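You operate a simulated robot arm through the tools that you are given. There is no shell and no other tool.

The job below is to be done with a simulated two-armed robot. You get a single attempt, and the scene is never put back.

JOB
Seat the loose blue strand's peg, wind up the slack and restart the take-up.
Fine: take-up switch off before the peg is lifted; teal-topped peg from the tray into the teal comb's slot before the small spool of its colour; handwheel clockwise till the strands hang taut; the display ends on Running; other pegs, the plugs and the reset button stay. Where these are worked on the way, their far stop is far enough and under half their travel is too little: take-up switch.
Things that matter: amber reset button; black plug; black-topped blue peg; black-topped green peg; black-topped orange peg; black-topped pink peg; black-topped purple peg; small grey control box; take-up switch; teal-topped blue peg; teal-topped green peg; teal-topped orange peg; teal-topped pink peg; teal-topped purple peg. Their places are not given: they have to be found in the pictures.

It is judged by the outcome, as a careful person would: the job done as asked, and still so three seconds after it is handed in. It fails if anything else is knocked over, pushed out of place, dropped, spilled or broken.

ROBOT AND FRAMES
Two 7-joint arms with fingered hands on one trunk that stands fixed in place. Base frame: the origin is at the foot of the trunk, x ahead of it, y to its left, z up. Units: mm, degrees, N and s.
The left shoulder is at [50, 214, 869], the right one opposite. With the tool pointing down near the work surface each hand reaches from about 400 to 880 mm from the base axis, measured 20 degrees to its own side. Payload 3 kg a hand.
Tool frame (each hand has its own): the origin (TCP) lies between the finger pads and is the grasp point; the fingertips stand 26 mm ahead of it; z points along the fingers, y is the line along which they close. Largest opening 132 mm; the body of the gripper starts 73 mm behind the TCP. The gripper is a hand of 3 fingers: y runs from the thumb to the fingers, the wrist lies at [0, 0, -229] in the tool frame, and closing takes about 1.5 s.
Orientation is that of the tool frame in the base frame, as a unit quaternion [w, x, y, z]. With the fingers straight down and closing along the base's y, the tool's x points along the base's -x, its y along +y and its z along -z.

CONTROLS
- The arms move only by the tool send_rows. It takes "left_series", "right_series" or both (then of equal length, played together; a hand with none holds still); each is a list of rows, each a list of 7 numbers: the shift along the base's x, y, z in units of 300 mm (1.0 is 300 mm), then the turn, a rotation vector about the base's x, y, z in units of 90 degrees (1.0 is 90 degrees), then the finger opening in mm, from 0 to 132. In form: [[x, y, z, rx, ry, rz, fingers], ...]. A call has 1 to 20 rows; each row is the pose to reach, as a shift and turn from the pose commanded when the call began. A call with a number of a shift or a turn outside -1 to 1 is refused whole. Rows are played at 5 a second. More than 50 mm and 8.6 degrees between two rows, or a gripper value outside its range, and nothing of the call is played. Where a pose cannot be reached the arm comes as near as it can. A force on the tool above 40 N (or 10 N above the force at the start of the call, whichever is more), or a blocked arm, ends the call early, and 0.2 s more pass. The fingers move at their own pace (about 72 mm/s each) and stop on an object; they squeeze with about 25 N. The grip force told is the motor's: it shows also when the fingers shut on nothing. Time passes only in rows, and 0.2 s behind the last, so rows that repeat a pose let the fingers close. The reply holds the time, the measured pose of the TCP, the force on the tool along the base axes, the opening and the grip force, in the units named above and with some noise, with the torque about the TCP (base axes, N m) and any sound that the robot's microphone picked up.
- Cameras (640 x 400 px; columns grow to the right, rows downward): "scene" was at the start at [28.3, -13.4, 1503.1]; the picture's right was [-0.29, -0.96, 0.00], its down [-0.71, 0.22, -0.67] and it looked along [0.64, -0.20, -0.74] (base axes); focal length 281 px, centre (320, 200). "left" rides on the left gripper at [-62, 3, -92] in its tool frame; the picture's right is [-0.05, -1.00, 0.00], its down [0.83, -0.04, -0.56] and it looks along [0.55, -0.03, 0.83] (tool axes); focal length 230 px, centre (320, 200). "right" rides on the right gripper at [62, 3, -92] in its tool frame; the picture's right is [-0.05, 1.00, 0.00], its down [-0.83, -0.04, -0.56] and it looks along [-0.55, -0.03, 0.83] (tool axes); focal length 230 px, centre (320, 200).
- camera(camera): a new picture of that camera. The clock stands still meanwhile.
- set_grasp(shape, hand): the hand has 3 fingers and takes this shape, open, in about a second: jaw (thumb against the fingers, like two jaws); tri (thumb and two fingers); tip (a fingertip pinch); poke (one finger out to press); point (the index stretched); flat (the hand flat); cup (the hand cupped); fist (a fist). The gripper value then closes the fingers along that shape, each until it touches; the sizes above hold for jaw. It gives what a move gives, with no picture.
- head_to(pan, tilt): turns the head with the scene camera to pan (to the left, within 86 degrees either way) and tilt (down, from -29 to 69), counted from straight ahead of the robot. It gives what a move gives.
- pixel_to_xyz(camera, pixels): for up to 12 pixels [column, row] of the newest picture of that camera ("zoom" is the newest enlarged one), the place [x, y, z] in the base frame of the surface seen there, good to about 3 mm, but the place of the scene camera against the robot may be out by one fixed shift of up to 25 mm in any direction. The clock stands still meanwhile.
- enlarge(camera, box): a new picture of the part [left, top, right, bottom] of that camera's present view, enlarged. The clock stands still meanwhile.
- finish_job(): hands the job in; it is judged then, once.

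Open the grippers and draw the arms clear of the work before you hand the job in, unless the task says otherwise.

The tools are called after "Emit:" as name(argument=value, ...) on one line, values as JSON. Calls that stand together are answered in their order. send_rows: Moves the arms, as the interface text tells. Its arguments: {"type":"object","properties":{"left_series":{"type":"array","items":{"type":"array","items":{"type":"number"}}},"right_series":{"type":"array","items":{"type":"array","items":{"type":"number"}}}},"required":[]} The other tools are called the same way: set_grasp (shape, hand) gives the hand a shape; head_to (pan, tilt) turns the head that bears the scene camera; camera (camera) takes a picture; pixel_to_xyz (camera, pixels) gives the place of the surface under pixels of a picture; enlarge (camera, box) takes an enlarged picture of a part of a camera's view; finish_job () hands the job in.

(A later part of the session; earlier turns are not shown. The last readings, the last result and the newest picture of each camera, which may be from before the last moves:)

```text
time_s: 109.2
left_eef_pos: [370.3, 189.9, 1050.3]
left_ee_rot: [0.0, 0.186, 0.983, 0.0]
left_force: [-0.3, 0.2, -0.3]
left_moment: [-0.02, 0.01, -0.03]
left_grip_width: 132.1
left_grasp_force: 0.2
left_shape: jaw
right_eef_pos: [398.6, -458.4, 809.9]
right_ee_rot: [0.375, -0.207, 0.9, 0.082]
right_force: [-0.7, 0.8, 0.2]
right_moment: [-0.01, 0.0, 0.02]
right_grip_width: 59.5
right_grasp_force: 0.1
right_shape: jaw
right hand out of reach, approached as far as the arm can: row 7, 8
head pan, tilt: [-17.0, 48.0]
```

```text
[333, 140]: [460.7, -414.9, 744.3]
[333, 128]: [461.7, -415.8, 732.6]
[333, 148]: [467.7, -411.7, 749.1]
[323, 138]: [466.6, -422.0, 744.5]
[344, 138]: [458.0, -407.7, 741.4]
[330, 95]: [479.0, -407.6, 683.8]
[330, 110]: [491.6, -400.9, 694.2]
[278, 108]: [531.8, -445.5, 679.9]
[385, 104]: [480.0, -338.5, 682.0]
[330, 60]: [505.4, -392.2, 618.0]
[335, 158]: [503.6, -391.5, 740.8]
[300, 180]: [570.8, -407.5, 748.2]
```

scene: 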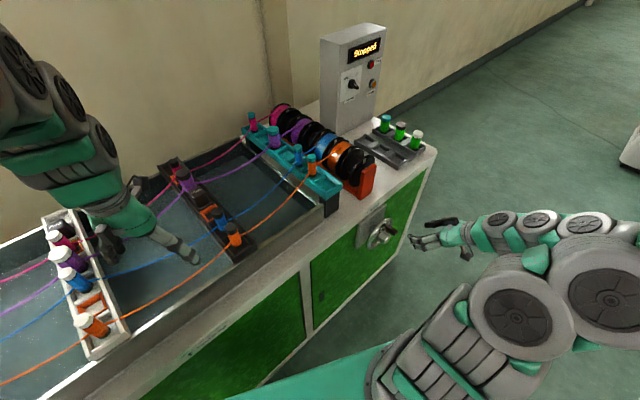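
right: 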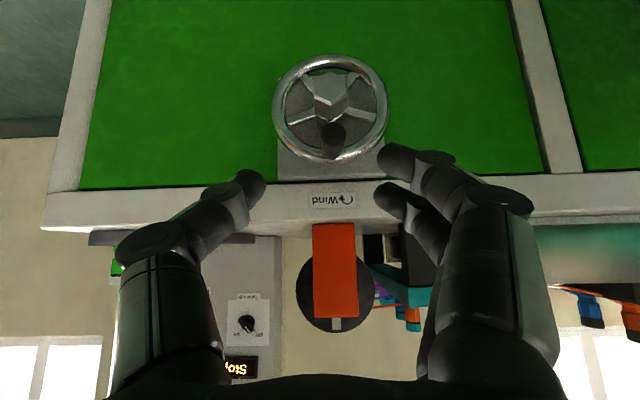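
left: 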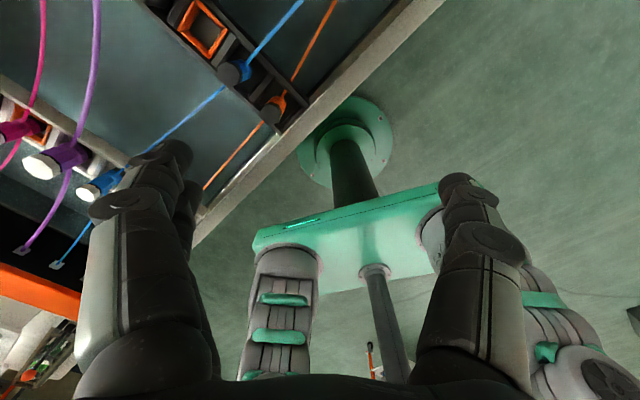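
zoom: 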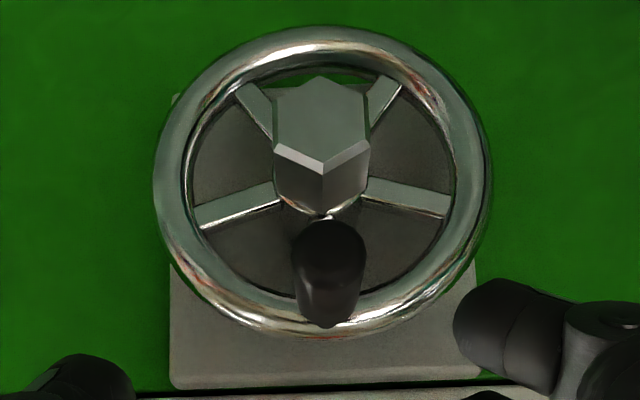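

The wheel centre is near s 575, z 680 and the handle sits 59 mm from it, its tip at f 230. Before gripping, I rehearse the full clockwise circle about 30 mm in front of the handle to check reach.

Emit:
send_rows(right_series=[[0.05, 0.045, -0.11, 0, 0, 0, 60], [0.109, 0.098, -0.237, 0, 0, 0, 60], [0.109, 0.098, -0.237, 0, 0, 0, 60], [0.142, 0.031, -0.252, 0, 0, 0, 60], [0.17, -0.027, -0.295, 0, 0, 0, 60], [0.189, -0.065, -0.358, 0, 0, 0, 60], [0.196, -0.078, -0.434, 0, 0, 0, 60], [0.189, -0.065, -0.509, 0, 0, 0, 60], [0.17, -0.027, -0.573, 0, 0, 0, 60], [0.142, 0.031, -0.615, 0, 0, 0, 60], [0.109, 0.098, -0.63, 0, 0, 0, 60], [0.076, 0.166, -0.615, 0, 0, 0, 60], [0.048, 0.223, -0.573, 0, 0, 0, 60], [0.029, 0.261, -0.509, 0, 0, 0, 60], [0.022, 0.274, -0.434, 0, 0, 0, 60], [0.029, 0.261, -0.358, 0, 0, 0, 60], [0.048, 0.223, -0.295, 0, 0, 0, 60], [0.076, 0.166, -0.252, 0, 0, 0, 60], [0.109, 0.098, -0.237, 0, 0, 0, 60]])

Emit:
camera(camera="right")

```text
time_s: 113.2
left_eef_pos: [370.0, 190.3, 1050.6]
left_ee_rot: [0.001, 0.186, 0.983, 0.0]
left_force: [0.0, -0.3, -0.1]
left_moment: [-0.02, 0.02, 0.03]
left_grip_width: 132.0
left_grasp_force: 0.1
left_shape: jaw
right_eef_pos: [429.7, -429.9, 738.1]
right_ee_rot: [0.373, -0.209, 0.9, 0.082]
right_force: [-0.2, 0.3, -0.4]
right_moment: [-0.04, -0.02, 0.01]
right_grip_width: 60.0
right_grasp_force: 0.1
right_shape: jaw
right hand out of reach, approached as far as the arm can: row 6, 7, 8, 9, 10, 11, 14, 15, 16, 17, 18
head pan, tilt: [-17.0, 48.0]
```

```text
taken
```

right: 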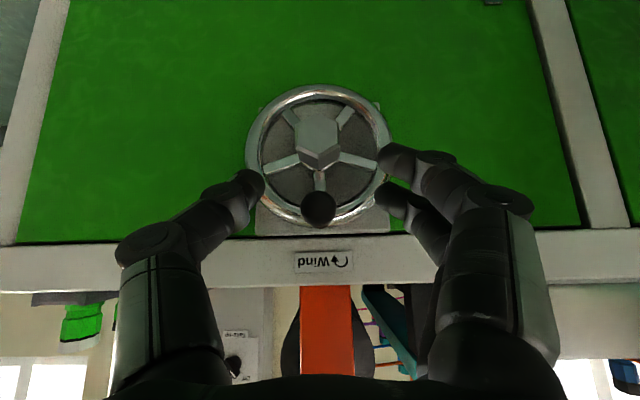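

Several rows of the rehearsal were out of reach. I look at the arm's present shape to choose a better hand tilt.

Emit:
head_to(pan=-50, tilt=60)

Emit:
camera(camera="scene")

```text
time_s: 114.2
left_eef_pos: [368.4, 189.1, 1049.0]
left_ee_rot: [-0.001, 0.186, 0.983, 0.0]
left_force: [-0.1, 0.0, -0.6]
left_moment: [-0.04, 0.0, -0.04]
left_grip_width: 131.8
left_grasp_force: 0.0
left_shape: jaw
right_eef_pos: [429.9, -430.1, 738.4]
right_ee_rot: [0.374, -0.209, 0.9, 0.083]
right_force: [0.5, 0.4, 1.5]
right_moment: [-0.03, 0.03, -0.01]
right_grip_width: 60.3
right_grasp_force: 0.0
right_shape: jaw
head pan, tilt: [-50.0, 60.0]
```

```text
taken
```

scene: 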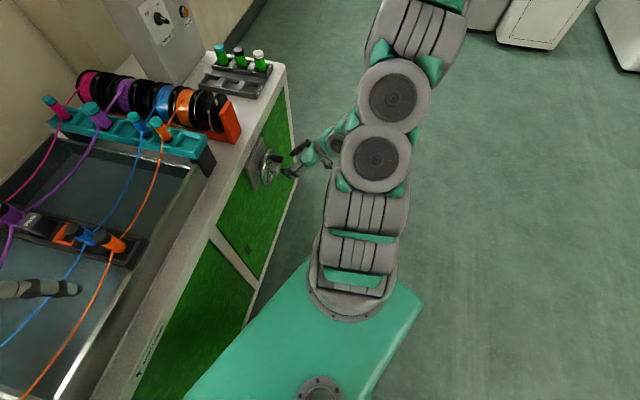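

Emit:
pixel_to_xyz(camera="scene", pixels=[[352, 290], [360, 250], [365, 215], [377, 160], [394, 97], [410, 55], [420, 25], [435, 8], [340, 140], [320, 150]])

Emit:
head_to(pan=-60, tilt=40)

Emit:
camera(camera="scene")

```text
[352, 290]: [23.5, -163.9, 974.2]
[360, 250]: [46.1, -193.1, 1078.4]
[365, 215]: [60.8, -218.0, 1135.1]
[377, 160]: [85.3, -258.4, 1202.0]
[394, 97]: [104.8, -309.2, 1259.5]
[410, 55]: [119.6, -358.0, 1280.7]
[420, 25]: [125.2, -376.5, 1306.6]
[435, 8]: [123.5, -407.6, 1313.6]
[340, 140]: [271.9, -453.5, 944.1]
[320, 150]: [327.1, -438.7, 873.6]
```

```text
time_s: 115.0
left_eef_pos: [370.7, 189.7, 1050.8]
left_ee_rot: [0.001, 0.185, 0.983, 0.0]
left_force: [0.5, -0.6, 1.2]
left_moment: [0.06, -0.03, -0.03]
left_grip_width: 131.9
left_grasp_force: 0.0
left_shape: jaw
right_eef_pos: [430.9, -428.6, 737.8]
right_ee_rot: [0.373, -0.209, 0.9, 0.082]
right_force: [0.9, 0.1, -1.3]
right_moment: [-0.03, -0.04, 0.01]
right_grip_width: 60.1
right_grasp_force: 0.0
right_shape: jaw
head pan, tilt: [-60.0, 40.0]
```

```text
taken
```

scene: 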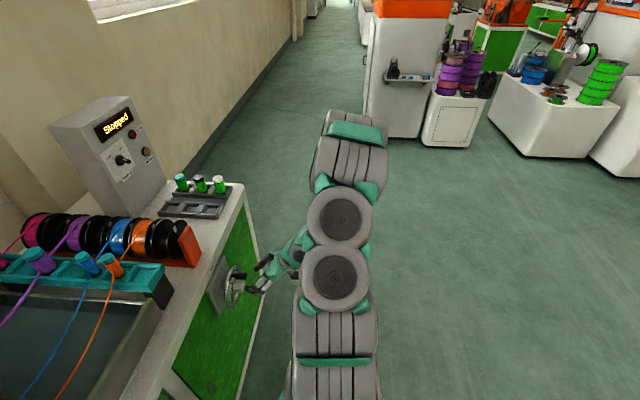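

The elbow sits up and right with the forearm pointing nearly straight down, so the elbow is close to its flexing limit. I tilt the hand more upright (20° from vertical) and rehearse the circle again just in front of the handle.

Emit:
send_rows(right_series=[[0.008, 0.004, 0, -0.041, 0.083, 0, 60], [0.016, 0.008, 0, -0.082, 0.166, 0, 60], [0.025, 0.013, 0, -0.1225, 0.249, 0, 60], [0.058, -0.054, -0.015, -0.1225, 0.249, 0, 60], [0.086, -0.112, -0.058, -0.1225, 0.249, 0, 60], [0.105, -0.15, -0.121, -0.1225, 0.249, 0, 60], [0.112, -0.163, -0.197, -0.1225, 0.249, 0, 60], [0.105, -0.15, -0.272, -0.1225, 0.249, 0, 60], [0.086, -0.112, -0.336, -0.1225, 0.249, 0, 60], [0.058, -0.054, -0.378, -0.1225, 0.249, 0, 60], [0.025, 0.013, -0.393, -0.1225, 0.249, 0, 60], [-0.008, 0.081, -0.378, -0.1225, 0.249, 0, 60], [-0.036, 0.138, -0.336, -0.1225, 0.249, 0, 60], [-0.055, 0.176, -0.272, -0.1225, 0.249, 0, 60], [-0.062, 0.189, -0.197, -0.1225, 0.249, 0, 60], [-0.055, 0.176, -0.121, -0.1225, 0.249, 0, 60], [-0.036, 0.138, -0.058, -0.1225, 0.249, 0, 60], [-0.008, 0.081, -0.015, -0.1225, 0.249, 0, 60], [0.025, 0.013, 0, -0.1225, 0.249, 0, 60]])

Emit:
camera(camera="right")

```text
time_s: 119.0
left_eef_pos: [369.2, 189.3, 1050.4]
left_ee_rot: [0.001, 0.186, 0.983, 0.0]
left_force: [-0.3, 0.2, 0.0]
left_moment: [0.01, -0.02, 0.0]
left_grip_width: 131.8
left_grasp_force: 0.0
left_shape: jaw
right_eef_pos: [439.0, -425.3, 739.4]
right_ee_rot: [0.171, -0.223, 0.959, 0.034]
right_force: [-0.2, -0.2, 0.0]
right_moment: [0.04, -0.03, -0.01]
right_grip_width: 59.9
right_grasp_force: 0.1
right_shape: jaw
right hand out of reach, approached as far as the arm can: row 14, 15, 16, 17
head pan, tilt: [-60.0, 40.0]
```

```text
taken
```

right: 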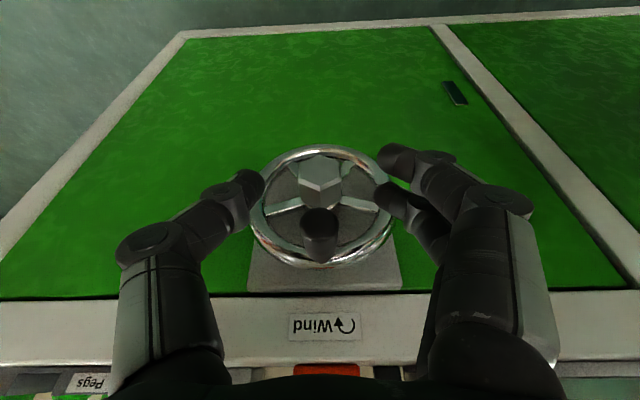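

Only the upper-left part failed this time. With 30° tilt and 12° more yaw, the wrist stays farther from the shoulder, so I rehearse that circle in front of the handle.

Emit:
send_rows(right_series=[[-0.02, -0.01, 0, 0.025, -0.05, 0.067, 60], [-0.04, -0.02, 0, 0.049, -0.1, 0.133, 60], [-0.007, -0.088, -0.015, 0.049, -0.1, 0.133, 60], [0.021, -0.145, -0.058, 0.049, -0.1, 0.133, 60], [0.04, -0.183, -0.121, 0.049, -0.1, 0.133, 60], [0.047, -0.196, -0.197, 0.049, -0.1, 0.133, 60], [0.04, -0.183, -0.272, 0.049, -0.1, 0.133, 60], [0.021, -0.145, -0.336, 0.049, -0.1, 0.133, 60], [-0.007, -0.088, -0.378, 0.049, -0.1, 0.133, 60], [-0.04, -0.02, -0.393, 0.049, -0.1, 0.133, 60], [-0.073, 0.048, -0.378, 0.049, -0.1, 0.133, 60], [-0.101, 0.105, -0.336, 0.049, -0.1, 0.133, 60], [-0.12, 0.143, -0.272, 0.049, -0.1, 0.133, 60], [-0.127, 0.156, -0.197, 0.049, -0.1, 0.133, 60], [-0.12, 0.143, -0.121, 0.049, -0.1, 0.133, 60], [-0.101, 0.105, -0.058, 0.049, -0.1, 0.133, 60], [-0.073, 0.048, -0.015, 0.049, -0.1, 0.133, 60], [-0.04, -0.02, 0, 0.049, -0.1, 0.133, 60]])

Emit:
camera(camera="right")

```text
time_s: 122.8
left_eef_pos: [370.5, 188.9, 1050.2]
left_ee_rot: [0.0, 0.186, 0.983, 0.0]
left_force: [-0.1, 0.5, 0.6]
left_moment: [-0.01, -0.02, -0.01]
left_grip_width: 131.9
left_grasp_force: 0.1
left_shape: jaw
right_eef_pos: [425.1, -432.3, 738.8]
right_ee_rot: [0.249, -0.317, 0.912, 0.071]
right_force: [-0.1, 0.1, -0.2]
right_moment: [-0.02, 0.01, 0.0]
right_grip_width: 59.9
right_grasp_force: 0.1
right_shape: jaw
right hand out of reach, approached as far as the arm can: row 14, 15
head pan, tilt: [-60.0, 40.0]
```

```text
taken
```

right: 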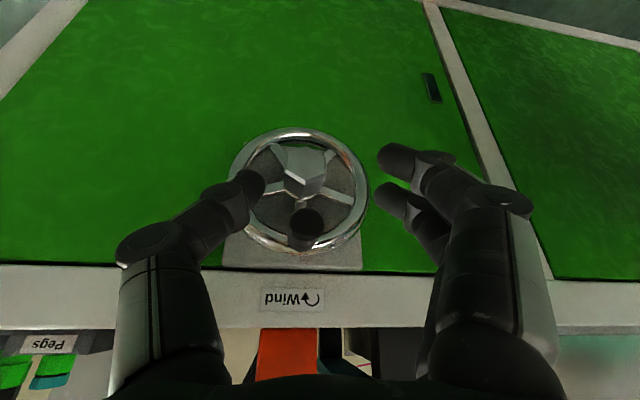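

Only two rows failed here, and those gain about 40 mm when the hand is at the handle itself. I advance along the handle axis so the fingers straddle it.

Emit:
send_rows(right_series=[[0.043, 0.021, 0, 0, 0, 0, 60], [0.086, 0.042, 0, 0, 0, 0, 60], [0.129, 0.063, 0, 0, 0, 0, 60], [0.129, 0.063, 0, 0, 0, 0, 60]])

Emit:
camera(camera="right")

Emit:
enlarge(camera="scene", box=[190, 220, 310, 320])

```text
time_s: 123.8
left_eef_pos: [370.4, 190.0, 1050.5]
left_ee_rot: [-0.001, 0.186, 0.983, 0.001]
left_force: [-0.3, 0.0, 0.2]
left_moment: [0.02, 0.0, 0.01]
left_grip_width: 132.2
left_grasp_force: 0.1
left_shape: jaw
right_eef_pos: [464.5, -411.5, 738.8]
right_ee_rot: [0.249, -0.317, 0.912, 0.072]
right_force: [0.3, 0.3, 0.0]
right_moment: [0.02, -0.01, 0.02]
right_grip_width: 60.0
right_grasp_force: 0.0
right_shape: jaw
head pan, tilt: [-60.0, 40.0]
```

```text
taken
```

right: 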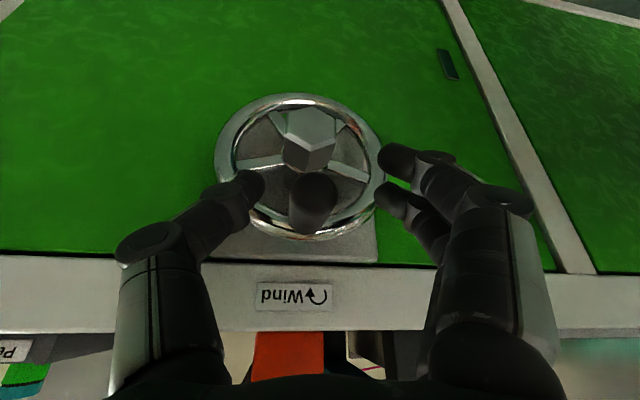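

```text
4.00 times, centred on (250, 270) of scene
```

zoom: 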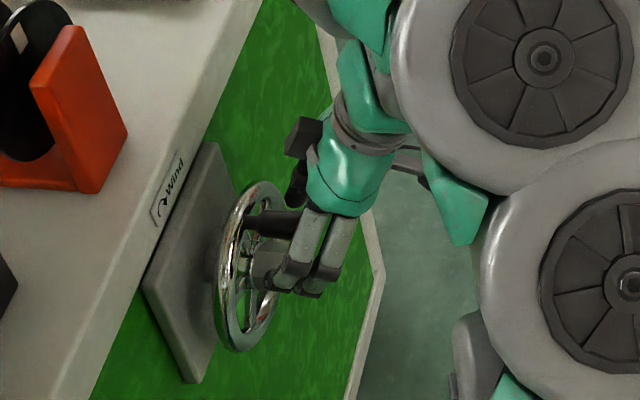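

The handle sits between the fingers at (312,200). I close on it.

Emit:
send_rows(right_series=[[0, 0, 0, 0, 0, 0, 40], [0, 0, 0, 0, 0, 0, 28], [0, 0, 0, 0, 0, 0, 18], [0, 0, 0, 0, 0, 0, 12], [0, 0, 0, 0, 0, 0, 12], [0, 0, 0, 0, 0, 0, 12]])

Emit:
camera(camera="right")

```text
time_s: 125.2
left_eef_pos: [371.0, 188.2, 1050.4]
left_ee_rot: [0.0, 0.186, 0.983, 0.0]
left_force: [-0.5, -0.1, -0.2]
left_moment: [-0.02, -0.02, 0.0]
left_grip_width: 131.7
left_grasp_force: 0.1
left_shape: jaw
right_eef_pos: [463.0, -412.7, 738.1]
right_ee_rot: [0.25, -0.317, 0.912, 0.071]
right_force: [0.8, -3.9, 1.8]
right_moment: [-0.07, -0.05, -0.07]
right_grip_width: 13.6
right_grasp_force: 0.1
right_shape: jaw
head pan, tilt: [-60.0, 40.0]
```

```text
taken
```

right: 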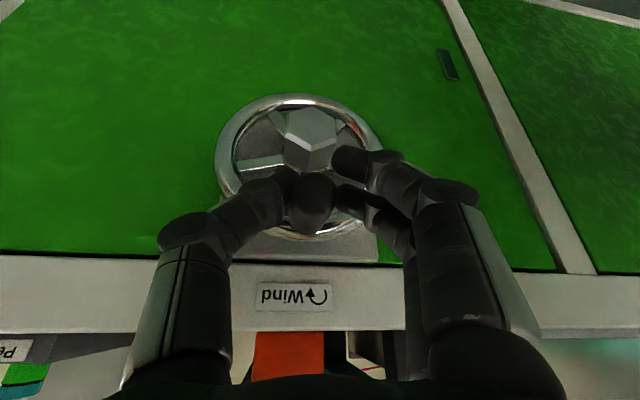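

The fingers touch the handle at 13.6 mm but with little force. I command them tighter.

Emit:
send_rows(right_series=[[0, 0, 0, 0, 0, 0, 4], [0, 0, 0, 0, 0, 0, 0], [0, 0, 0, 0, 0, 0, 0], [0, 0, 0, 0, 0, 0, 0]])

Emit:
enlarge(camera="right", box=[220, 80, 420, 260])

```text
time_s: 126.2
left_eef_pos: [369.8, 189.3, 1050.2]
left_ee_rot: [0.0, 0.185, 0.983, 0.0]
left_force: [-0.5, 0.2, -0.2]
left_moment: [-0.02, 0.01, -0.01]
left_grip_width: 132.0
left_grasp_force: 0.0
left_shape: jaw
right_eef_pos: [462.4, -412.1, 738.5]
right_ee_rot: [0.248, -0.317, 0.912, 0.072]
right_force: [6.2, -5.0, -19.6]
right_moment: [-0.02, 0.15, -0.06]
right_grip_width: 1.8
right_grasp_force: 24.9
right_shape: jaw
head pan, tilt: [-60.0, 40.0]
```

```text
2.22 times, centred on (320, 170) of right
```

zoom: 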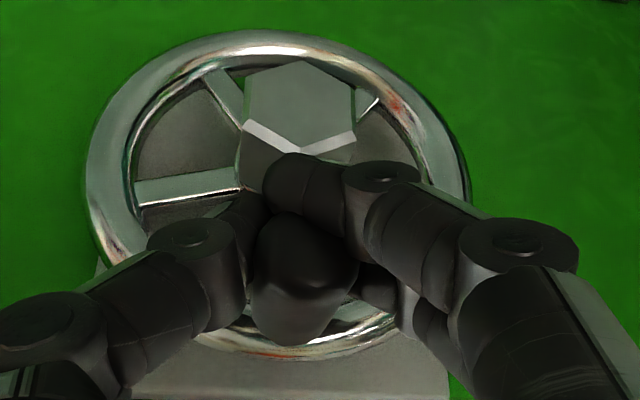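

The squeeze slid the fingertips under the handle (1.8 mm). I open, lower the hand about 8 mm so the pads meet at the handle's middle, and close again.

Emit:
send_rows(right_series=[[0, 0, 0, 0, 0, 0, 20], [0, 0, 0, 0, 0, 0, 40], [0, 0, 0, 0, 0, 0, 46], [0.003, 0.004, -0.013, 0, 0, 0, 46], [0.003, 0.004, -0.028, 0, 0, 0, 46], [0.003, 0.004, -0.028, 0, 0, 0, 30], [0.003, 0.004, -0.028, 0, 0, 0, 20], [0.003, 0.004, -0.028, 0, 0, 0, 10], [0.003, 0.004, -0.028, 0, 0, 0, 8], [0.003, 0.004, -0.028, 0, 0, 0, 8]])

Emit:
enlarge(camera="right", box=[220, 80, 420, 260])

```text
time_s: 128.4
left_eef_pos: [369.0, 189.9, 1049.4]
left_ee_rot: [0.0, 0.185, 0.983, -0.001]
left_force: [-0.1, 0.8, 0.4]
left_moment: [-0.01, -0.05, -0.02]
left_grip_width: 131.8
left_grasp_force: 0.1
left_shape: jaw
right_eef_pos: [466.5, -410.6, 730.1]
right_ee_rot: [0.248, -0.318, 0.912, 0.07]
right_force: [0.4, -1.2, -0.4]
right_moment: [0.0, 0.0, -0.04]
right_grip_width: 8.9
right_grasp_force: 0.1
right_shape: jaw
head pan, tilt: [-60.0, 40.0]
```

```text
2.22 times, centred on (320, 170) of right
```

zoom: 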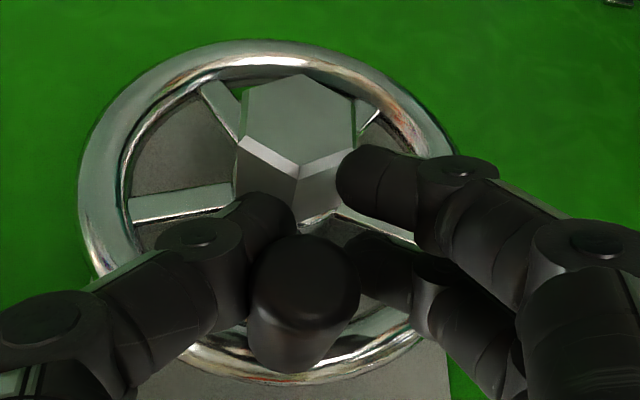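

The handle lies 10 mm behind the tool point, so the curled tips pass under it; the pads must meet it farther forward on the fingers. I open, raise the hand about 21 mm so the fingertips meet the handle's middle, and close again.

Emit:
send_rows(right_series=[[0, 0, 0, 0, 0, 0, 30], [0, 0, 0, 0, 0, 0, 46], [0, 0, 0, 0, 0, 0, 46], [-0.008, -0.007, 0.035, 0, 0, 0, 46], [-0.016, -0.015, 0.069, 0, 0, 0, 46], [-0.016, -0.015, 0.069, 0, 0, 0, 30], [-0.016, -0.015, 0.069, 0, 0, 0, 20], [-0.016, -0.015, 0.069, 0, 0, 0, 10], [-0.016, -0.015, 0.069, 0, 0, 0, 4], [-0.016, -0.015, 0.069, 0, 0, 0, 4], [-0.016, -0.015, 0.069, 0, 0, 0, 4]])

Emit:
enlarge(camera="right", box=[220, 80, 420, 260])

```text
time_s: 130.8
left_eef_pos: [370.0, 189.5, 1049.9]
left_ee_rot: [0.001, 0.186, 0.983, 0.0]
left_force: [0.0, 0.6, -0.4]
left_moment: [-0.02, 0.05, -0.03]
left_grip_width: 131.9
left_grasp_force: 0.2
left_shape: jaw
right_eef_pos: [459.3, -414.7, 750.4]
right_ee_rot: [0.249, -0.317, 0.913, 0.071]
right_force: [1.9, -4.3, -2.0]
right_moment: [-0.1, -0.03, -0.06]
right_grip_width: 14.5
right_grasp_force: 25.0
right_shape: jaw
head pan, tilt: [-60.0, 40.0]
```

```text
2.22 times, centred on (320, 170) of right
```

zoom: 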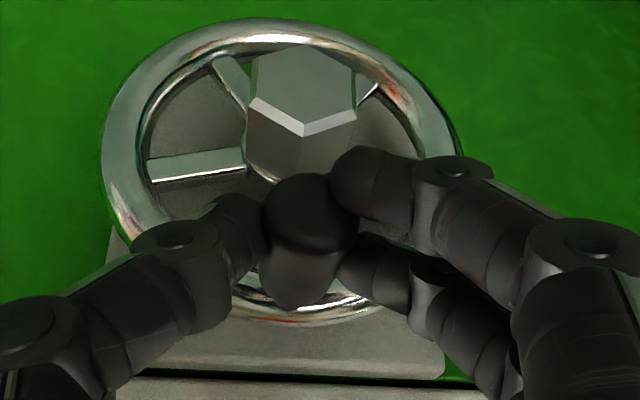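

Now it is a real grip: 14.5 mm with 25 N. I turn the handle clockwise by 60° as a first test.

Emit:
send_rows(right_series=[[0.0224, -0.0457, -0.0067, 0, 0, 0, 4], [0.0433, -0.0883, -0.0263, 0, 0, 0, 4], [0.0613, -0.1247, -0.0576, 0, 0, 0, 4], [0.075, -0.1527, -0.0983, 0, 0, 0, 4]])

Emit:
enlarge(camera="right", box=[220, 80, 420, 260])

Emit:
camera(camera="scene")

```text
time_s: 131.8
left_eef_pos: [369.5, 190.0, 1050.8]
left_ee_rot: [0.0, 0.186, 0.983, 0.0]
left_force: [0.1, -0.3, -0.2]
left_moment: [0.02, 0.01, -0.03]
left_grip_width: 132.0
left_grasp_force: 0.1
left_shape: jaw
right_eef_pos: [482.8, -460.0, 721.6]
right_ee_rot: [0.248, -0.318, 0.912, 0.071]
right_force: [-13.6, 7.1, 7.0]
right_moment: [0.7, 0.38, 0.05]
right_grip_width: 15.7
right_grasp_force: 25.3
right_shape: jaw
head pan, tilt: [-60.0, 40.0]
```

```text
2.22 times, centred on (320, 170) of right
```

zoom: 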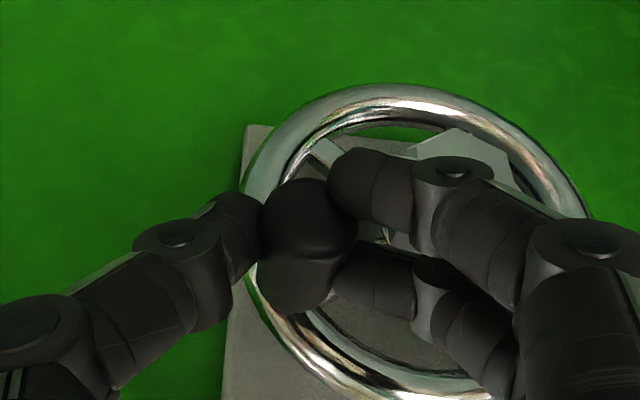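

```text
taken
```

scene: 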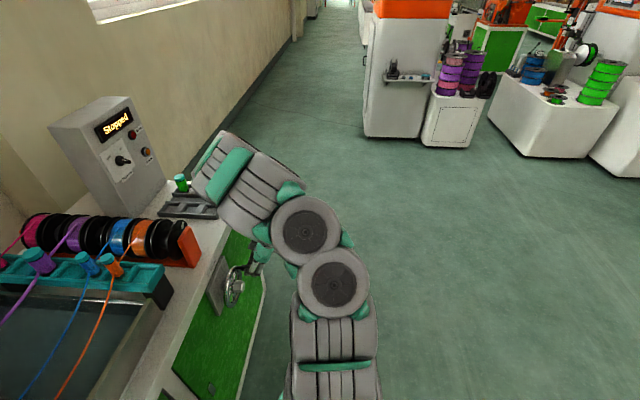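

The wheel turned with the hand, at modest force. I continue to the bottom of the circle (180°).

Emit:
send_rows(right_series=[[0.0087, -0.0176, -0.0474, 0, 0, 0, 4], [0.0116, -0.0236, -0.0983, 0, 0, 0, 4], [0.0087, -0.0176, -0.1492, 0, 0, 0, 4], [0, 0, -0.1967, 0, 0, 0, 4], [-0.0138, 0.028, -0.2374, 0, 0, 0, 4], [-0.0317, 0.0646, -0.2686, 0, 0, 0, 4], [-0.0526, 0.107, -0.2883, 0, 0, 0, 4], [-0.075, 0.1527, -0.295, 0, 0, 0, 4]])

Emit:
camera(camera="right")

Emit:
camera(camera="scene")

```text
time_s: 133.2
left_eef_pos: [369.7, 189.6, 1050.1]
left_ee_rot: [0.0, 0.185, 0.983, 0.0]
left_force: [-0.1, -0.1, 1.2]
left_moment: [0.01, -0.03, 0.05]
left_grip_width: 132.0
left_grasp_force: 0.0
left_shape: jaw
right_eef_pos: [477.0, -451.8, 646.9]
right_ee_rot: [0.249, -0.314, 0.914, 0.068]
right_force: [11.5, -26.0, -17.3]
right_moment: [0.11, 0.27, -0.4]
right_grip_width: 13.6
right_grasp_force: 24.9
right_shape: jaw
head pan, tilt: [-60.0, 40.0]
stopped in row 6 (right hand): the force on the tool passed its limit at 45 N (the readings are from after the stop); the commanded pose is now the measured one
```

```text
taken
```

right: 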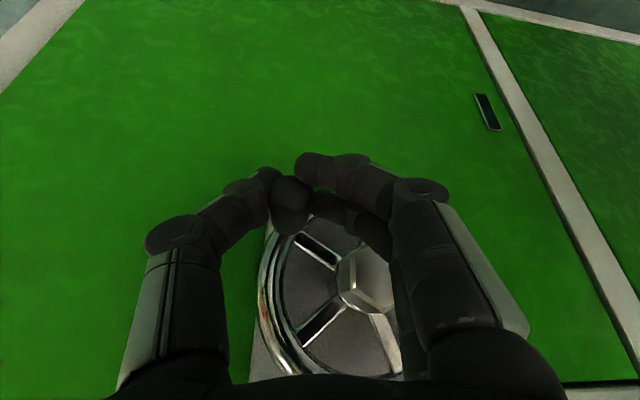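

```text
taken
```

scene: 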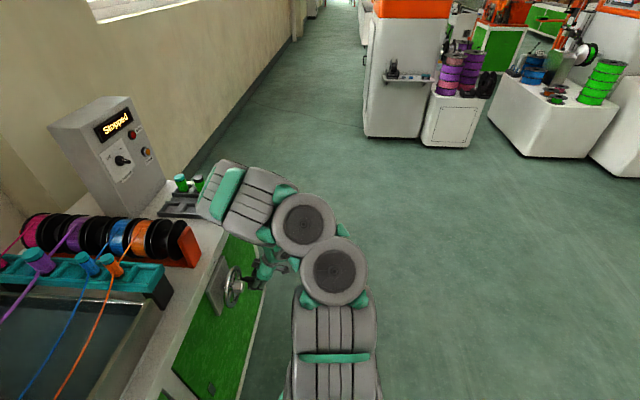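

The move stopped at about 150° with 45 N outward pull, so my circle is slightly off. I measure the handle and hub in this view.

Emit:
enlarge(camera="right", box=[230, 130, 430, 390])

Emit:
pixel_to_xyz(camera="right", pixels=[[290, 188], [290, 205], [290, 222], [365, 290], [350, 270], [385, 300], [262, 300], [290, 360], [310, 375], [265, 270], [320, 380]])

```text
1.54 times, centred on (330, 260) of right
```

zoom: 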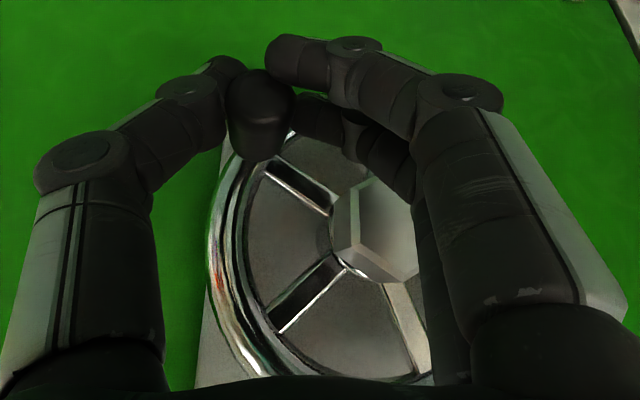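

```text
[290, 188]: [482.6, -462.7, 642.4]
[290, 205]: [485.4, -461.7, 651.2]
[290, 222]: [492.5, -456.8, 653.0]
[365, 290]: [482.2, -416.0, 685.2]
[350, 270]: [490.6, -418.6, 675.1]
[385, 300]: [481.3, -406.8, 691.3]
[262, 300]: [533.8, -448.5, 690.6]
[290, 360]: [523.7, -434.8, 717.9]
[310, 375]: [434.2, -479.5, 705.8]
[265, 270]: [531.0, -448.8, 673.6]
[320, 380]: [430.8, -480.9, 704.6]
```

The handle is now near s 628, z 641, about 12 mm off the finger centre toward the thumb. I regrip it centred before going on, using a refined circle (radius 62, centre z about 676).

Emit:
send_rows(right_series=[[0, 0, 0, 0, 0, 0, 24], [0, 0, 0, 0, 0, 0, 36], [0.01, -0.013, 0.008, 0, 0, 0, 40], [0.026, -0.035, 0.019, 0, 0, 0, 40], [0.026, -0.035, 0.019, 0, 0, 0, 24], [0.026, -0.035, 0.019, 0, 0, 0, 12], [0.026, -0.035, 0.019, 0, 0, 0, 6], [0.026, -0.035, 0.019, 0, 0, 0, 6], [0.026, -0.035, 0.019, 0, 0, 0, 6]])

Emit:
camera(camera="right")

Emit:
head_to(pan=-10, tilt=48)

Emit:
camera(camera="scene")

```text
time_s: 135.2
left_eef_pos: [370.3, 189.3, 1050.3]
left_ee_rot: [0.001, 0.186, 0.983, 0.001]
left_force: [-0.4, -0.3, -0.3]
left_moment: [0.0, -0.02, 0.0]
left_grip_width: 132.0
left_grasp_force: 0.1
left_shape: jaw
right_eef_pos: [483.9, -459.8, 651.5]
right_ee_rot: [0.249, -0.316, 0.913, 0.07]
right_force: [5.0, -6.5, -7.7]
right_moment: [-0.08, -0.03, -0.07]
right_grip_width: 9.5
right_grasp_force: 25.0
right_shape: jaw
head pan, tilt: [-60.0, 40.0]
```

```text
taken
```

right: 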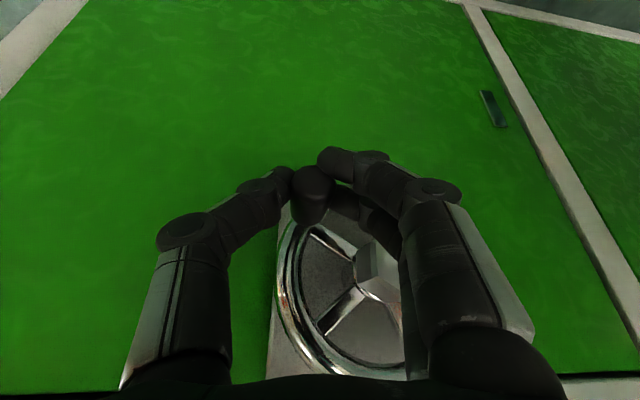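

```text
time_s: 136.4
left_eef_pos: [370.1, 189.9, 1050.4]
left_ee_rot: [-0.001, 0.187, 0.982, 0.0]
left_force: [0.5, 0.3, -0.4]
left_moment: [0.04, 0.01, 0.01]
left_grip_width: 131.9
left_grasp_force: 0.1
left_shape: jaw
right_eef_pos: [483.6, -460.3, 651.4]
right_ee_rot: [0.249, -0.316, 0.913, 0.069]
right_force: [3.7, -6.6, -5.4]
right_moment: [-0.07, -0.05, -0.11]
right_grip_width: 9.5
right_grasp_force: 24.5
right_shape: jaw
head pan, tilt: [-10.0, 48.0]
```

```text
taken
```

scene: 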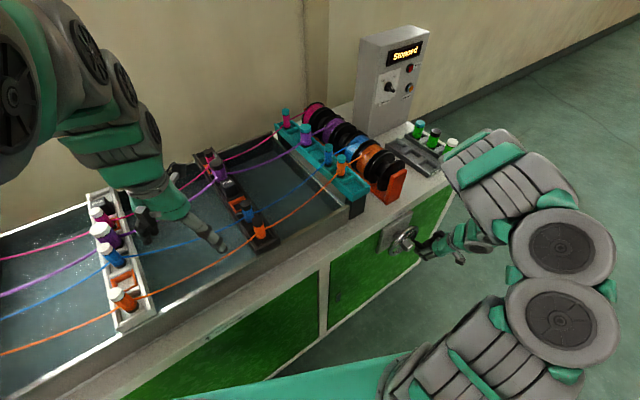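

Regripped at 25 N. I continue clockwise through the bottom, to about 194°.

Emit:
send_rows(right_series=[[-0.0146, 0.0296, -0.038, 0, 0, 0, 4], [-0.0328, 0.0667, -0.067, 0, 0, 0, 4], [-0.0535, 0.1088, -0.085, 0, 0, 0, 4], [-0.0756, 0.1537, -0.091, 0, 0, 0, 4], [-0.0976, 0.1985, -0.085, 0, 0, 0, 4]])

Emit:
camera(camera="right")

```text
time_s: 137.3
left_eef_pos: [370.1, 188.8, 1049.8]
left_ee_rot: [0.0, 0.185, 0.983, 0.0]
left_force: [0.3, 0.0, -0.5]
left_moment: [0.03, -0.02, 0.0]
left_grip_width: 132.1
left_grasp_force: 0.0
left_shape: jaw
right_eef_pos: [464.2, -424.9, 624.3]
right_ee_rot: [0.247, -0.314, 0.914, 0.069]
right_force: [11.6, -12.7, -34.8]
right_moment: [0.41, 0.61, -0.2]
right_grip_width: 6.9
right_grasp_force: 24.7
right_shape: jaw
head pan, tilt: [-10.0, 48.0]
stopped in row 4 (right hand): the force on the tool passed its limit at 46 N (the readings are from after the stop); the commanded pose is now the measured one
```

```text
taken
```

right: 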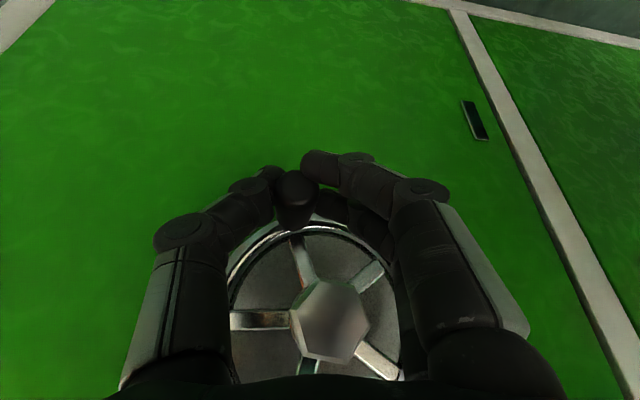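

It stopped at the bottom with 35 N downward pull on the tool. I measure the handle here.

Emit:
pixel_to_xyz(camera="right", pixels=[[296, 178], [296, 188], [296, 198], [296, 210], [285, 190], [308, 190], [330, 320], [345, 300], [235, 265], [395, 260]])

Emit:
enlarge(camera="right", box=[220, 140, 420, 300])

```text
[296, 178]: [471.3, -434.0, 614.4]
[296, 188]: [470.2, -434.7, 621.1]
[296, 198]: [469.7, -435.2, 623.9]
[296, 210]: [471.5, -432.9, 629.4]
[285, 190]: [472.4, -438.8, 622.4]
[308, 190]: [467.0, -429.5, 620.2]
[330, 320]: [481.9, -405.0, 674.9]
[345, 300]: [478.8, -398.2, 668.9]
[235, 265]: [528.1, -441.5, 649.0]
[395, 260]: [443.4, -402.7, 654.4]
```

```text
2.50 times, centred on (320, 220) of right
```

zoom: 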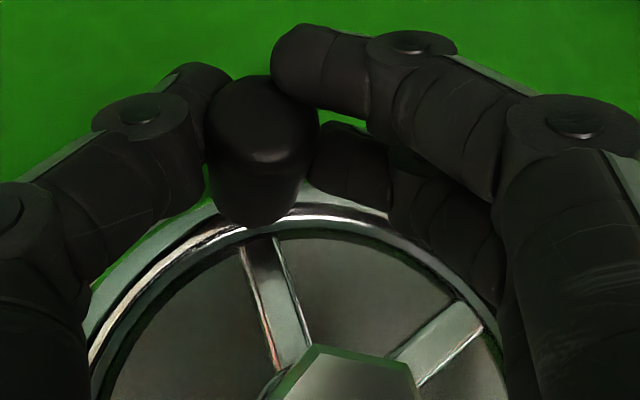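

The tips are wedging under the handle when squeezed hard, which causes the stop. For the leftward and upward part I only need to cage the handle, so I regrip centred with a looser width (about 12 mm).

Emit:
send_rows(right_series=[[0, 0, 0, 0, 0, 0, 20], [0, 0, 0, 0, 0, 0, 34], [0, 0, 0, 0, 0, 0, 38], [0.014, -0.014, -0.006, 0, 0, 0, 38], [0.027, -0.027, -0.011, 0, 0, 0, 38], [0.027, -0.027, -0.011, 0, 0, 0, 26], [0.027, -0.027, -0.011, 0, 0, 0, 16], [0.027, -0.027, -0.011, 0, 0, 0, 12], [0.027, -0.027, -0.011, 0, 0, 0, 12]])

Emit:
enlarge(camera="right", box=[220, 140, 420, 300])

```text
time_s: 139.3
left_eef_pos: [370.4, 190.2, 1049.6]
left_ee_rot: [0.0, 0.186, 0.983, 0.0]
left_force: [-0.1, 0.7, -0.4]
left_moment: [-0.01, -0.01, 0.03]
left_grip_width: 131.9
left_grasp_force: 0.1
left_shape: jaw
right_eef_pos: [473.1, -431.9, 620.3]
right_ee_rot: [0.248, -0.315, 0.914, 0.07]
right_force: [1.2, -1.1, 1.2]
right_moment: [0.0, -0.01, 0.01]
right_grip_width: 13.0
right_grasp_force: 0.0
right_shape: jaw
head pan, tilt: [-10.0, 48.0]
```

```text
2.50 times, centred on (320, 220) of right
```

zoom: 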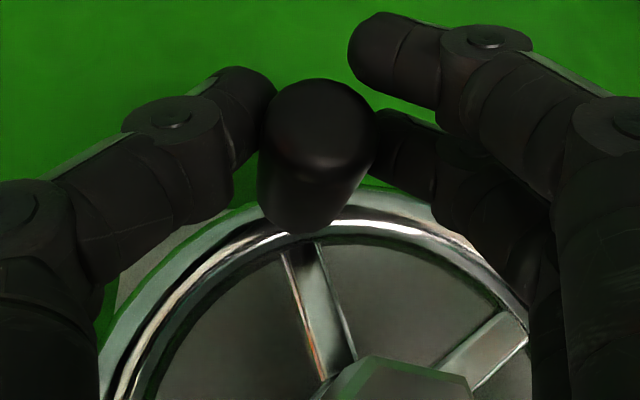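

The handle is caged. I move left and then up, to about 242°.

Emit:
send_rows(right_series=[[-0.0207, 0.0422, -0.0123, 0, 0, 0, 12], [-0.0425, 0.0864, -0.0133, 0, 0, 0, 12], [-0.0638, 0.1298, -0.0023, 0, 0, 0, 12], [-0.0833, 0.1695, 0.0203, 0, 0, 0, 12], [-0.0998, 0.203, 0.053, 0, 0, 0, 12], [-0.1123, 0.2284, 0.0937, 0, 0, 0, 12]])

Emit:
enlarge(camera="right", box=[200, 100, 440, 300])

```text
time_s: 140.7
left_eef_pos: [370.3, 187.9, 1050.2]
left_ee_rot: [0.0, 0.187, 0.982, 0.0]
left_force: [-0.3, 0.6, -0.4]
left_moment: [0.0, -0.02, 0.0]
left_grip_width: 131.8
left_grasp_force: 0.1
left_shape: jaw
right_eef_pos: [438.4, -362.4, 648.4]
right_ee_rot: [0.247, -0.314, 0.914, 0.068]
right_force: [-0.8, -1.8, -2.2]
right_moment: [0.01, 0.0, -0.02]
right_grip_width: 12.3
right_grasp_force: 0.1
right_shape: jaw
head pan, tilt: [-10.0, 48.0]
```

```text
2.00 times, centred on (320, 200) of right
```

zoom: 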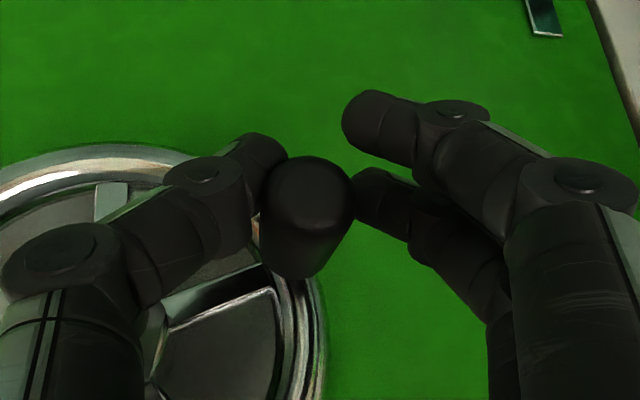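

The loose cage works with almost no force. I continue up and over to about 354°.

Emit:
send_rows(right_series=[[-0.0078, 0.0158, 0.046, 0, 0, 0, 12], [-0.0104, 0.0212, 0.0953, 0, 0, 0, 12], [-0.0078, 0.0158, 0.1447, 0, 0, 0, 12], [0, 0, 0.1907, 0, 0, 0, 12], [0.0125, -0.0254, 0.2313, 0, 0, 0, 12], [0.0291, -0.0592, 0.264, 0, 0, 0, 12], [0.0485, -0.0987, 0.2867, 0, 0, 0, 12], [0.0698, -0.142, 0.2977, 0, 0, 0, 12]])

Emit:
enlarge(camera="right", box=[200, 100, 440, 300])

Emit:
camera(camera="scene")

```text
time_s: 141.5
left_eef_pos: [370.1, 189.2, 1049.9]
left_ee_rot: [0.0, 0.185, 0.983, 0.001]
left_force: [-0.6, 0.2, -0.6]
left_moment: [-0.03, -0.01, 0.01]
left_grip_width: 131.9
left_grasp_force: 0.0
left_shape: jaw
right_eef_pos: [421.9, -365.6, 683.5]
right_ee_rot: [0.221, -0.33, 0.915, 0.067]
right_force: [-1.6, -1.2, -0.8]
right_moment: [-0.04, 0.05, -0.02]
right_grip_width: 12.2
right_grasp_force: 0.1
right_shape: jaw
head pan, tilt: [-10.0, 48.0]
stopped in row 4 (right hand): the force on the tool passed its limit at 91 N (the readings are from after the stop); the commanded pose is now the measured one
```

```text
2.00 times, centred on (320, 200) of right
```

zoom: 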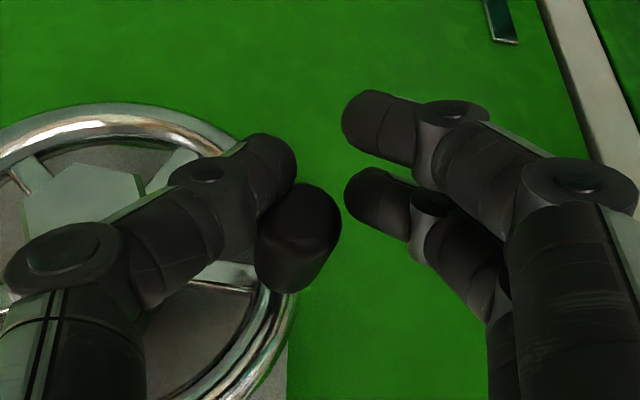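

```text
taken
```

scene: 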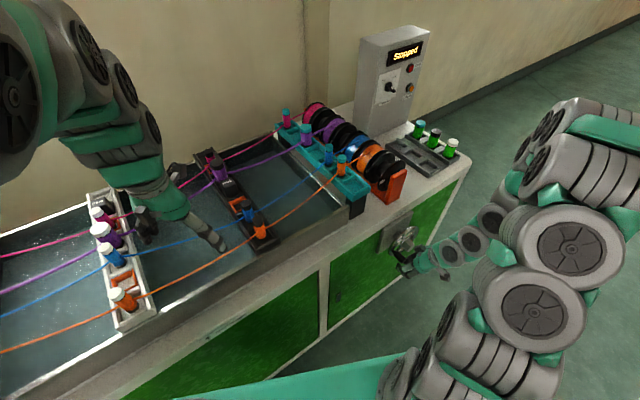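

The move stopped with a force spike and the hand shifted about 16 mm back. I check the handle's place and the strands before going on.

Emit:
pixel_to_xyz(camera="right", pixels=[[309, 205], [309, 215], [309, 232], [200, 200], [298, 245], [300, 210]])

Emit:
enlarge(camera="scene", box=[160, 100, 400, 280])

Emit:
enlarge(camera="scene", box=[370, 200, 490, 290])

```text
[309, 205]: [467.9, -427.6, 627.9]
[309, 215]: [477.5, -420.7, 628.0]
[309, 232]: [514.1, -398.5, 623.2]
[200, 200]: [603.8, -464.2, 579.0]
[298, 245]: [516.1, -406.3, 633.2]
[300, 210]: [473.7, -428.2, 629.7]
```

```text
2.22 times, centred on (280, 190) of scene
```

zoom: 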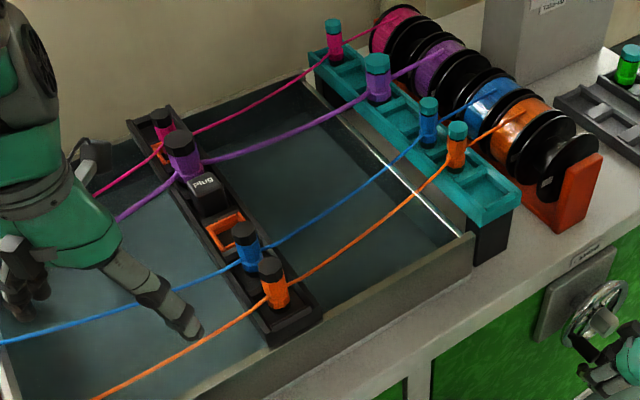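

```text
4.44 times, centred on (430, 245) of scene
```

zoom: 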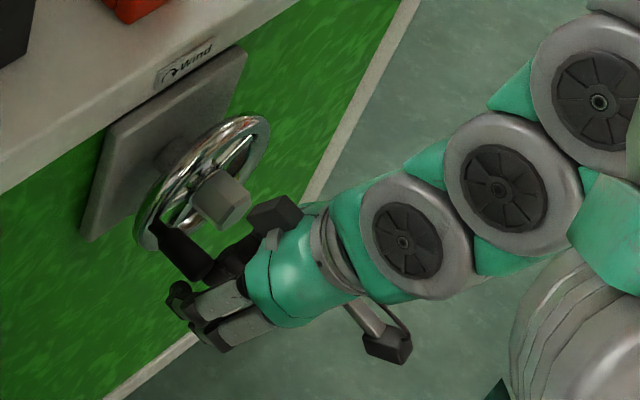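

The earlier readings came from an older picture, so I take a fresh right image and measure again.

Emit:
camera(camera="right")

Emit:
pixel_to_xyz(camera="right", pixels=[[309, 202], [309, 212], [309, 222], [309, 235], [200, 200], [240, 170]])

```text
taken
```

right: 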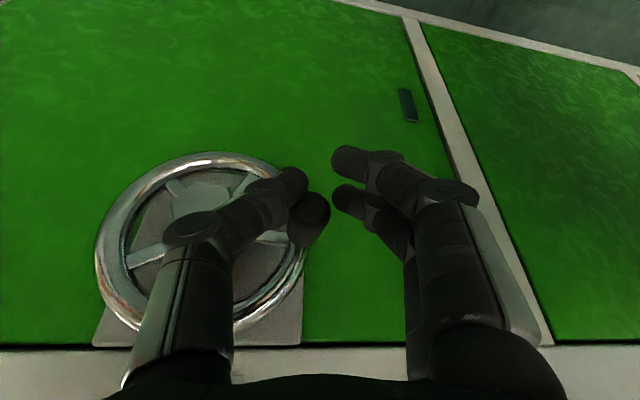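

```text
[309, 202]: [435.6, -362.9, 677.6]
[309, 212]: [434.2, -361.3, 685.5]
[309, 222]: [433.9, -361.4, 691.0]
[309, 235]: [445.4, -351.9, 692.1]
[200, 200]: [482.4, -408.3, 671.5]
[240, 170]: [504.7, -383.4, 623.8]
```

The handle is at about 277° (s 516, z 683), still between the fingers. I recentre, tilt the hand a bit more upright with more yaw to stay clear of the elbow limit, and carry on up to the top.

Emit:
send_rows(right_series=[[0.021, 0.008, 0, -0.017, 0.022, 0.029, 12], [0.042, 0.017, 0, -0.035, 0.044, 0.058, 12], [0.047, 0.007, 0.045, -0.035, 0.044, 0.058, 12], [0.057, -0.013, 0.089, -0.035, 0.044, 0.058, 12], [0.071, -0.042, 0.126, -0.035, 0.044, 0.058, 12], [0.089, -0.078, 0.155, -0.035, 0.044, 0.058, 12], [0.109, -0.12, 0.172, -0.035, 0.044, 0.058, 12], [0.131, -0.164, 0.179, -0.035, 0.044, 0.058, 12]])

Emit:
camera(camera="right")

Emit:
camera(camera="scene")

```text
time_s: 143.3
left_eef_pos: [370.3, 188.9, 1049.3]
left_ee_rot: [0.0, 0.185, 0.983, -0.001]
left_force: [0.4, 0.2, -0.1]
left_moment: [0.01, 0.01, 0.03]
left_grip_width: 131.9
left_grasp_force: 0.0
left_shape: jaw
right_eef_pos: [461.4, -416.7, 736.6]
right_ee_rot: [0.177, -0.375, 0.908, 0.062]
right_force: [-1.0, 2.1, 0.0]
right_moment: [0.03, -0.01, 0.0]
right_grip_width: 12.7
right_grasp_force: 0.0
right_shape: jaw
head pan, tilt: [-10.0, 48.0]
```

```text
taken
```

right: 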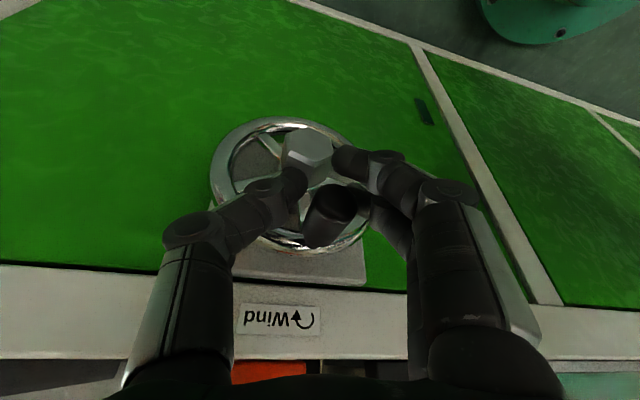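

```text
taken
```

scene: 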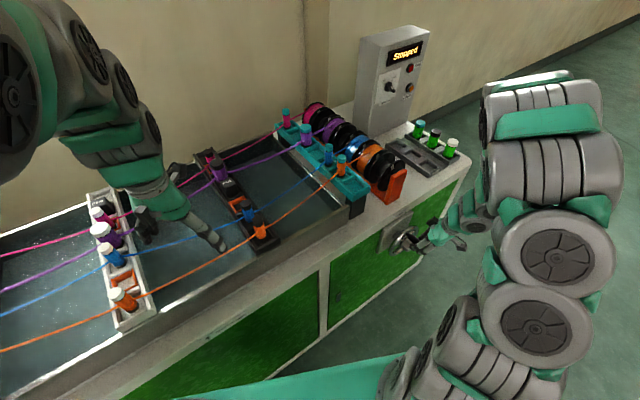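

One full turn is done with almost no force. I enlarge the strands to see how much slack remains.

Emit:
enlarge(camera="scene", box=[160, 100, 400, 280])

Emit:
enlarge(camera="scene", box=[0, 180, 280, 370])

```text
2.22 times, centred on (280, 190) of scene
```

zoom: 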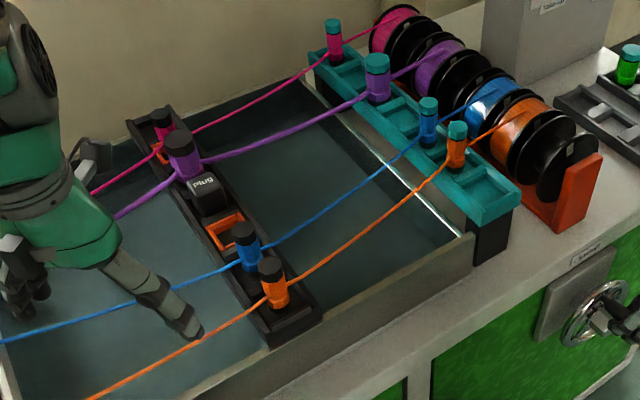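

```text
2.11 times, centred on (140, 275) of scene
```

zoom: 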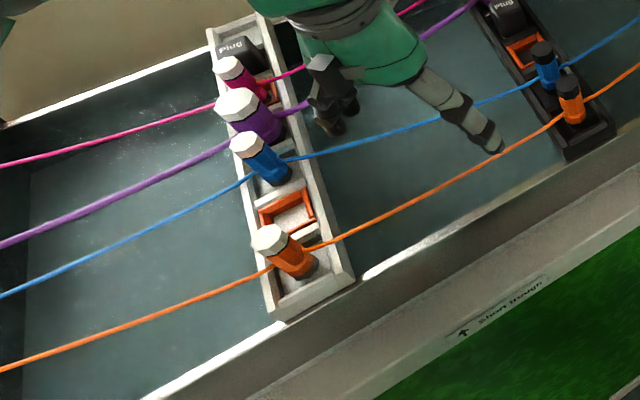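

Slack remains, so I keep turning. For the downward half I grip again with the fingertips at the handle's middle, then squeeze.

Emit:
send_rows(right_series=[[0, 0, 0, 0, 0, 0, 26], [0, 0, 0, 0, 0, 0, 34], [0.001, 0.001, 0.02, 0, 0, 0, 34], [0.002, 0.003, 0.04, 0, 0, 0, 34], [0.002, 0.003, 0.04, 0, 0, 0, 24], [0.002, 0.003, 0.04, 0, 0, 0, 14], [0.002, 0.003, 0.04, 0, 0, 0, 8], [0.002, 0.003, 0.04, 0, 0, 0, 8]])

Emit:
enlarge(camera="right", box=[200, 100, 440, 300])

```text
time_s: 145.1
left_eef_pos: [369.9, 188.3, 1049.9]
left_ee_rot: [0.001, 0.185, 0.983, 0.0]
left_force: [-0.1, -0.1, -0.4]
left_moment: [0.0, 0.0, 0.01]
left_grip_width: 131.8
left_grasp_force: 0.0
left_shape: jaw
right_eef_pos: [460.9, -413.9, 748.6]
right_ee_rot: [0.177, -0.375, 0.908, 0.062]
right_force: [-1.1, -3.4, -5.4]
right_moment: [-0.11, 0.07, 0.0]
right_grip_width: 12.1
right_grasp_force: 25.2
right_shape: jaw
head pan, tilt: [-10.0, 48.0]
```

```text
2.00 times, centred on (320, 200) of right
```

zoom: 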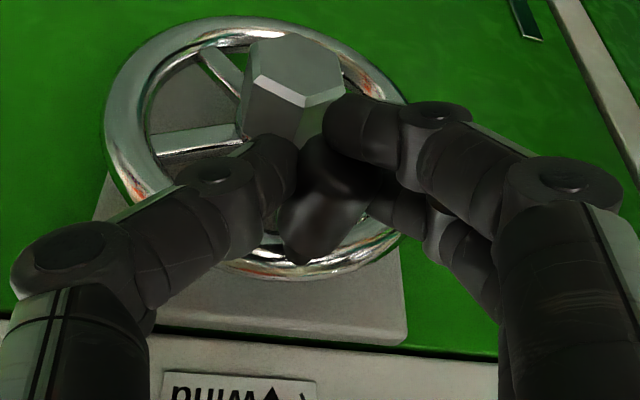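

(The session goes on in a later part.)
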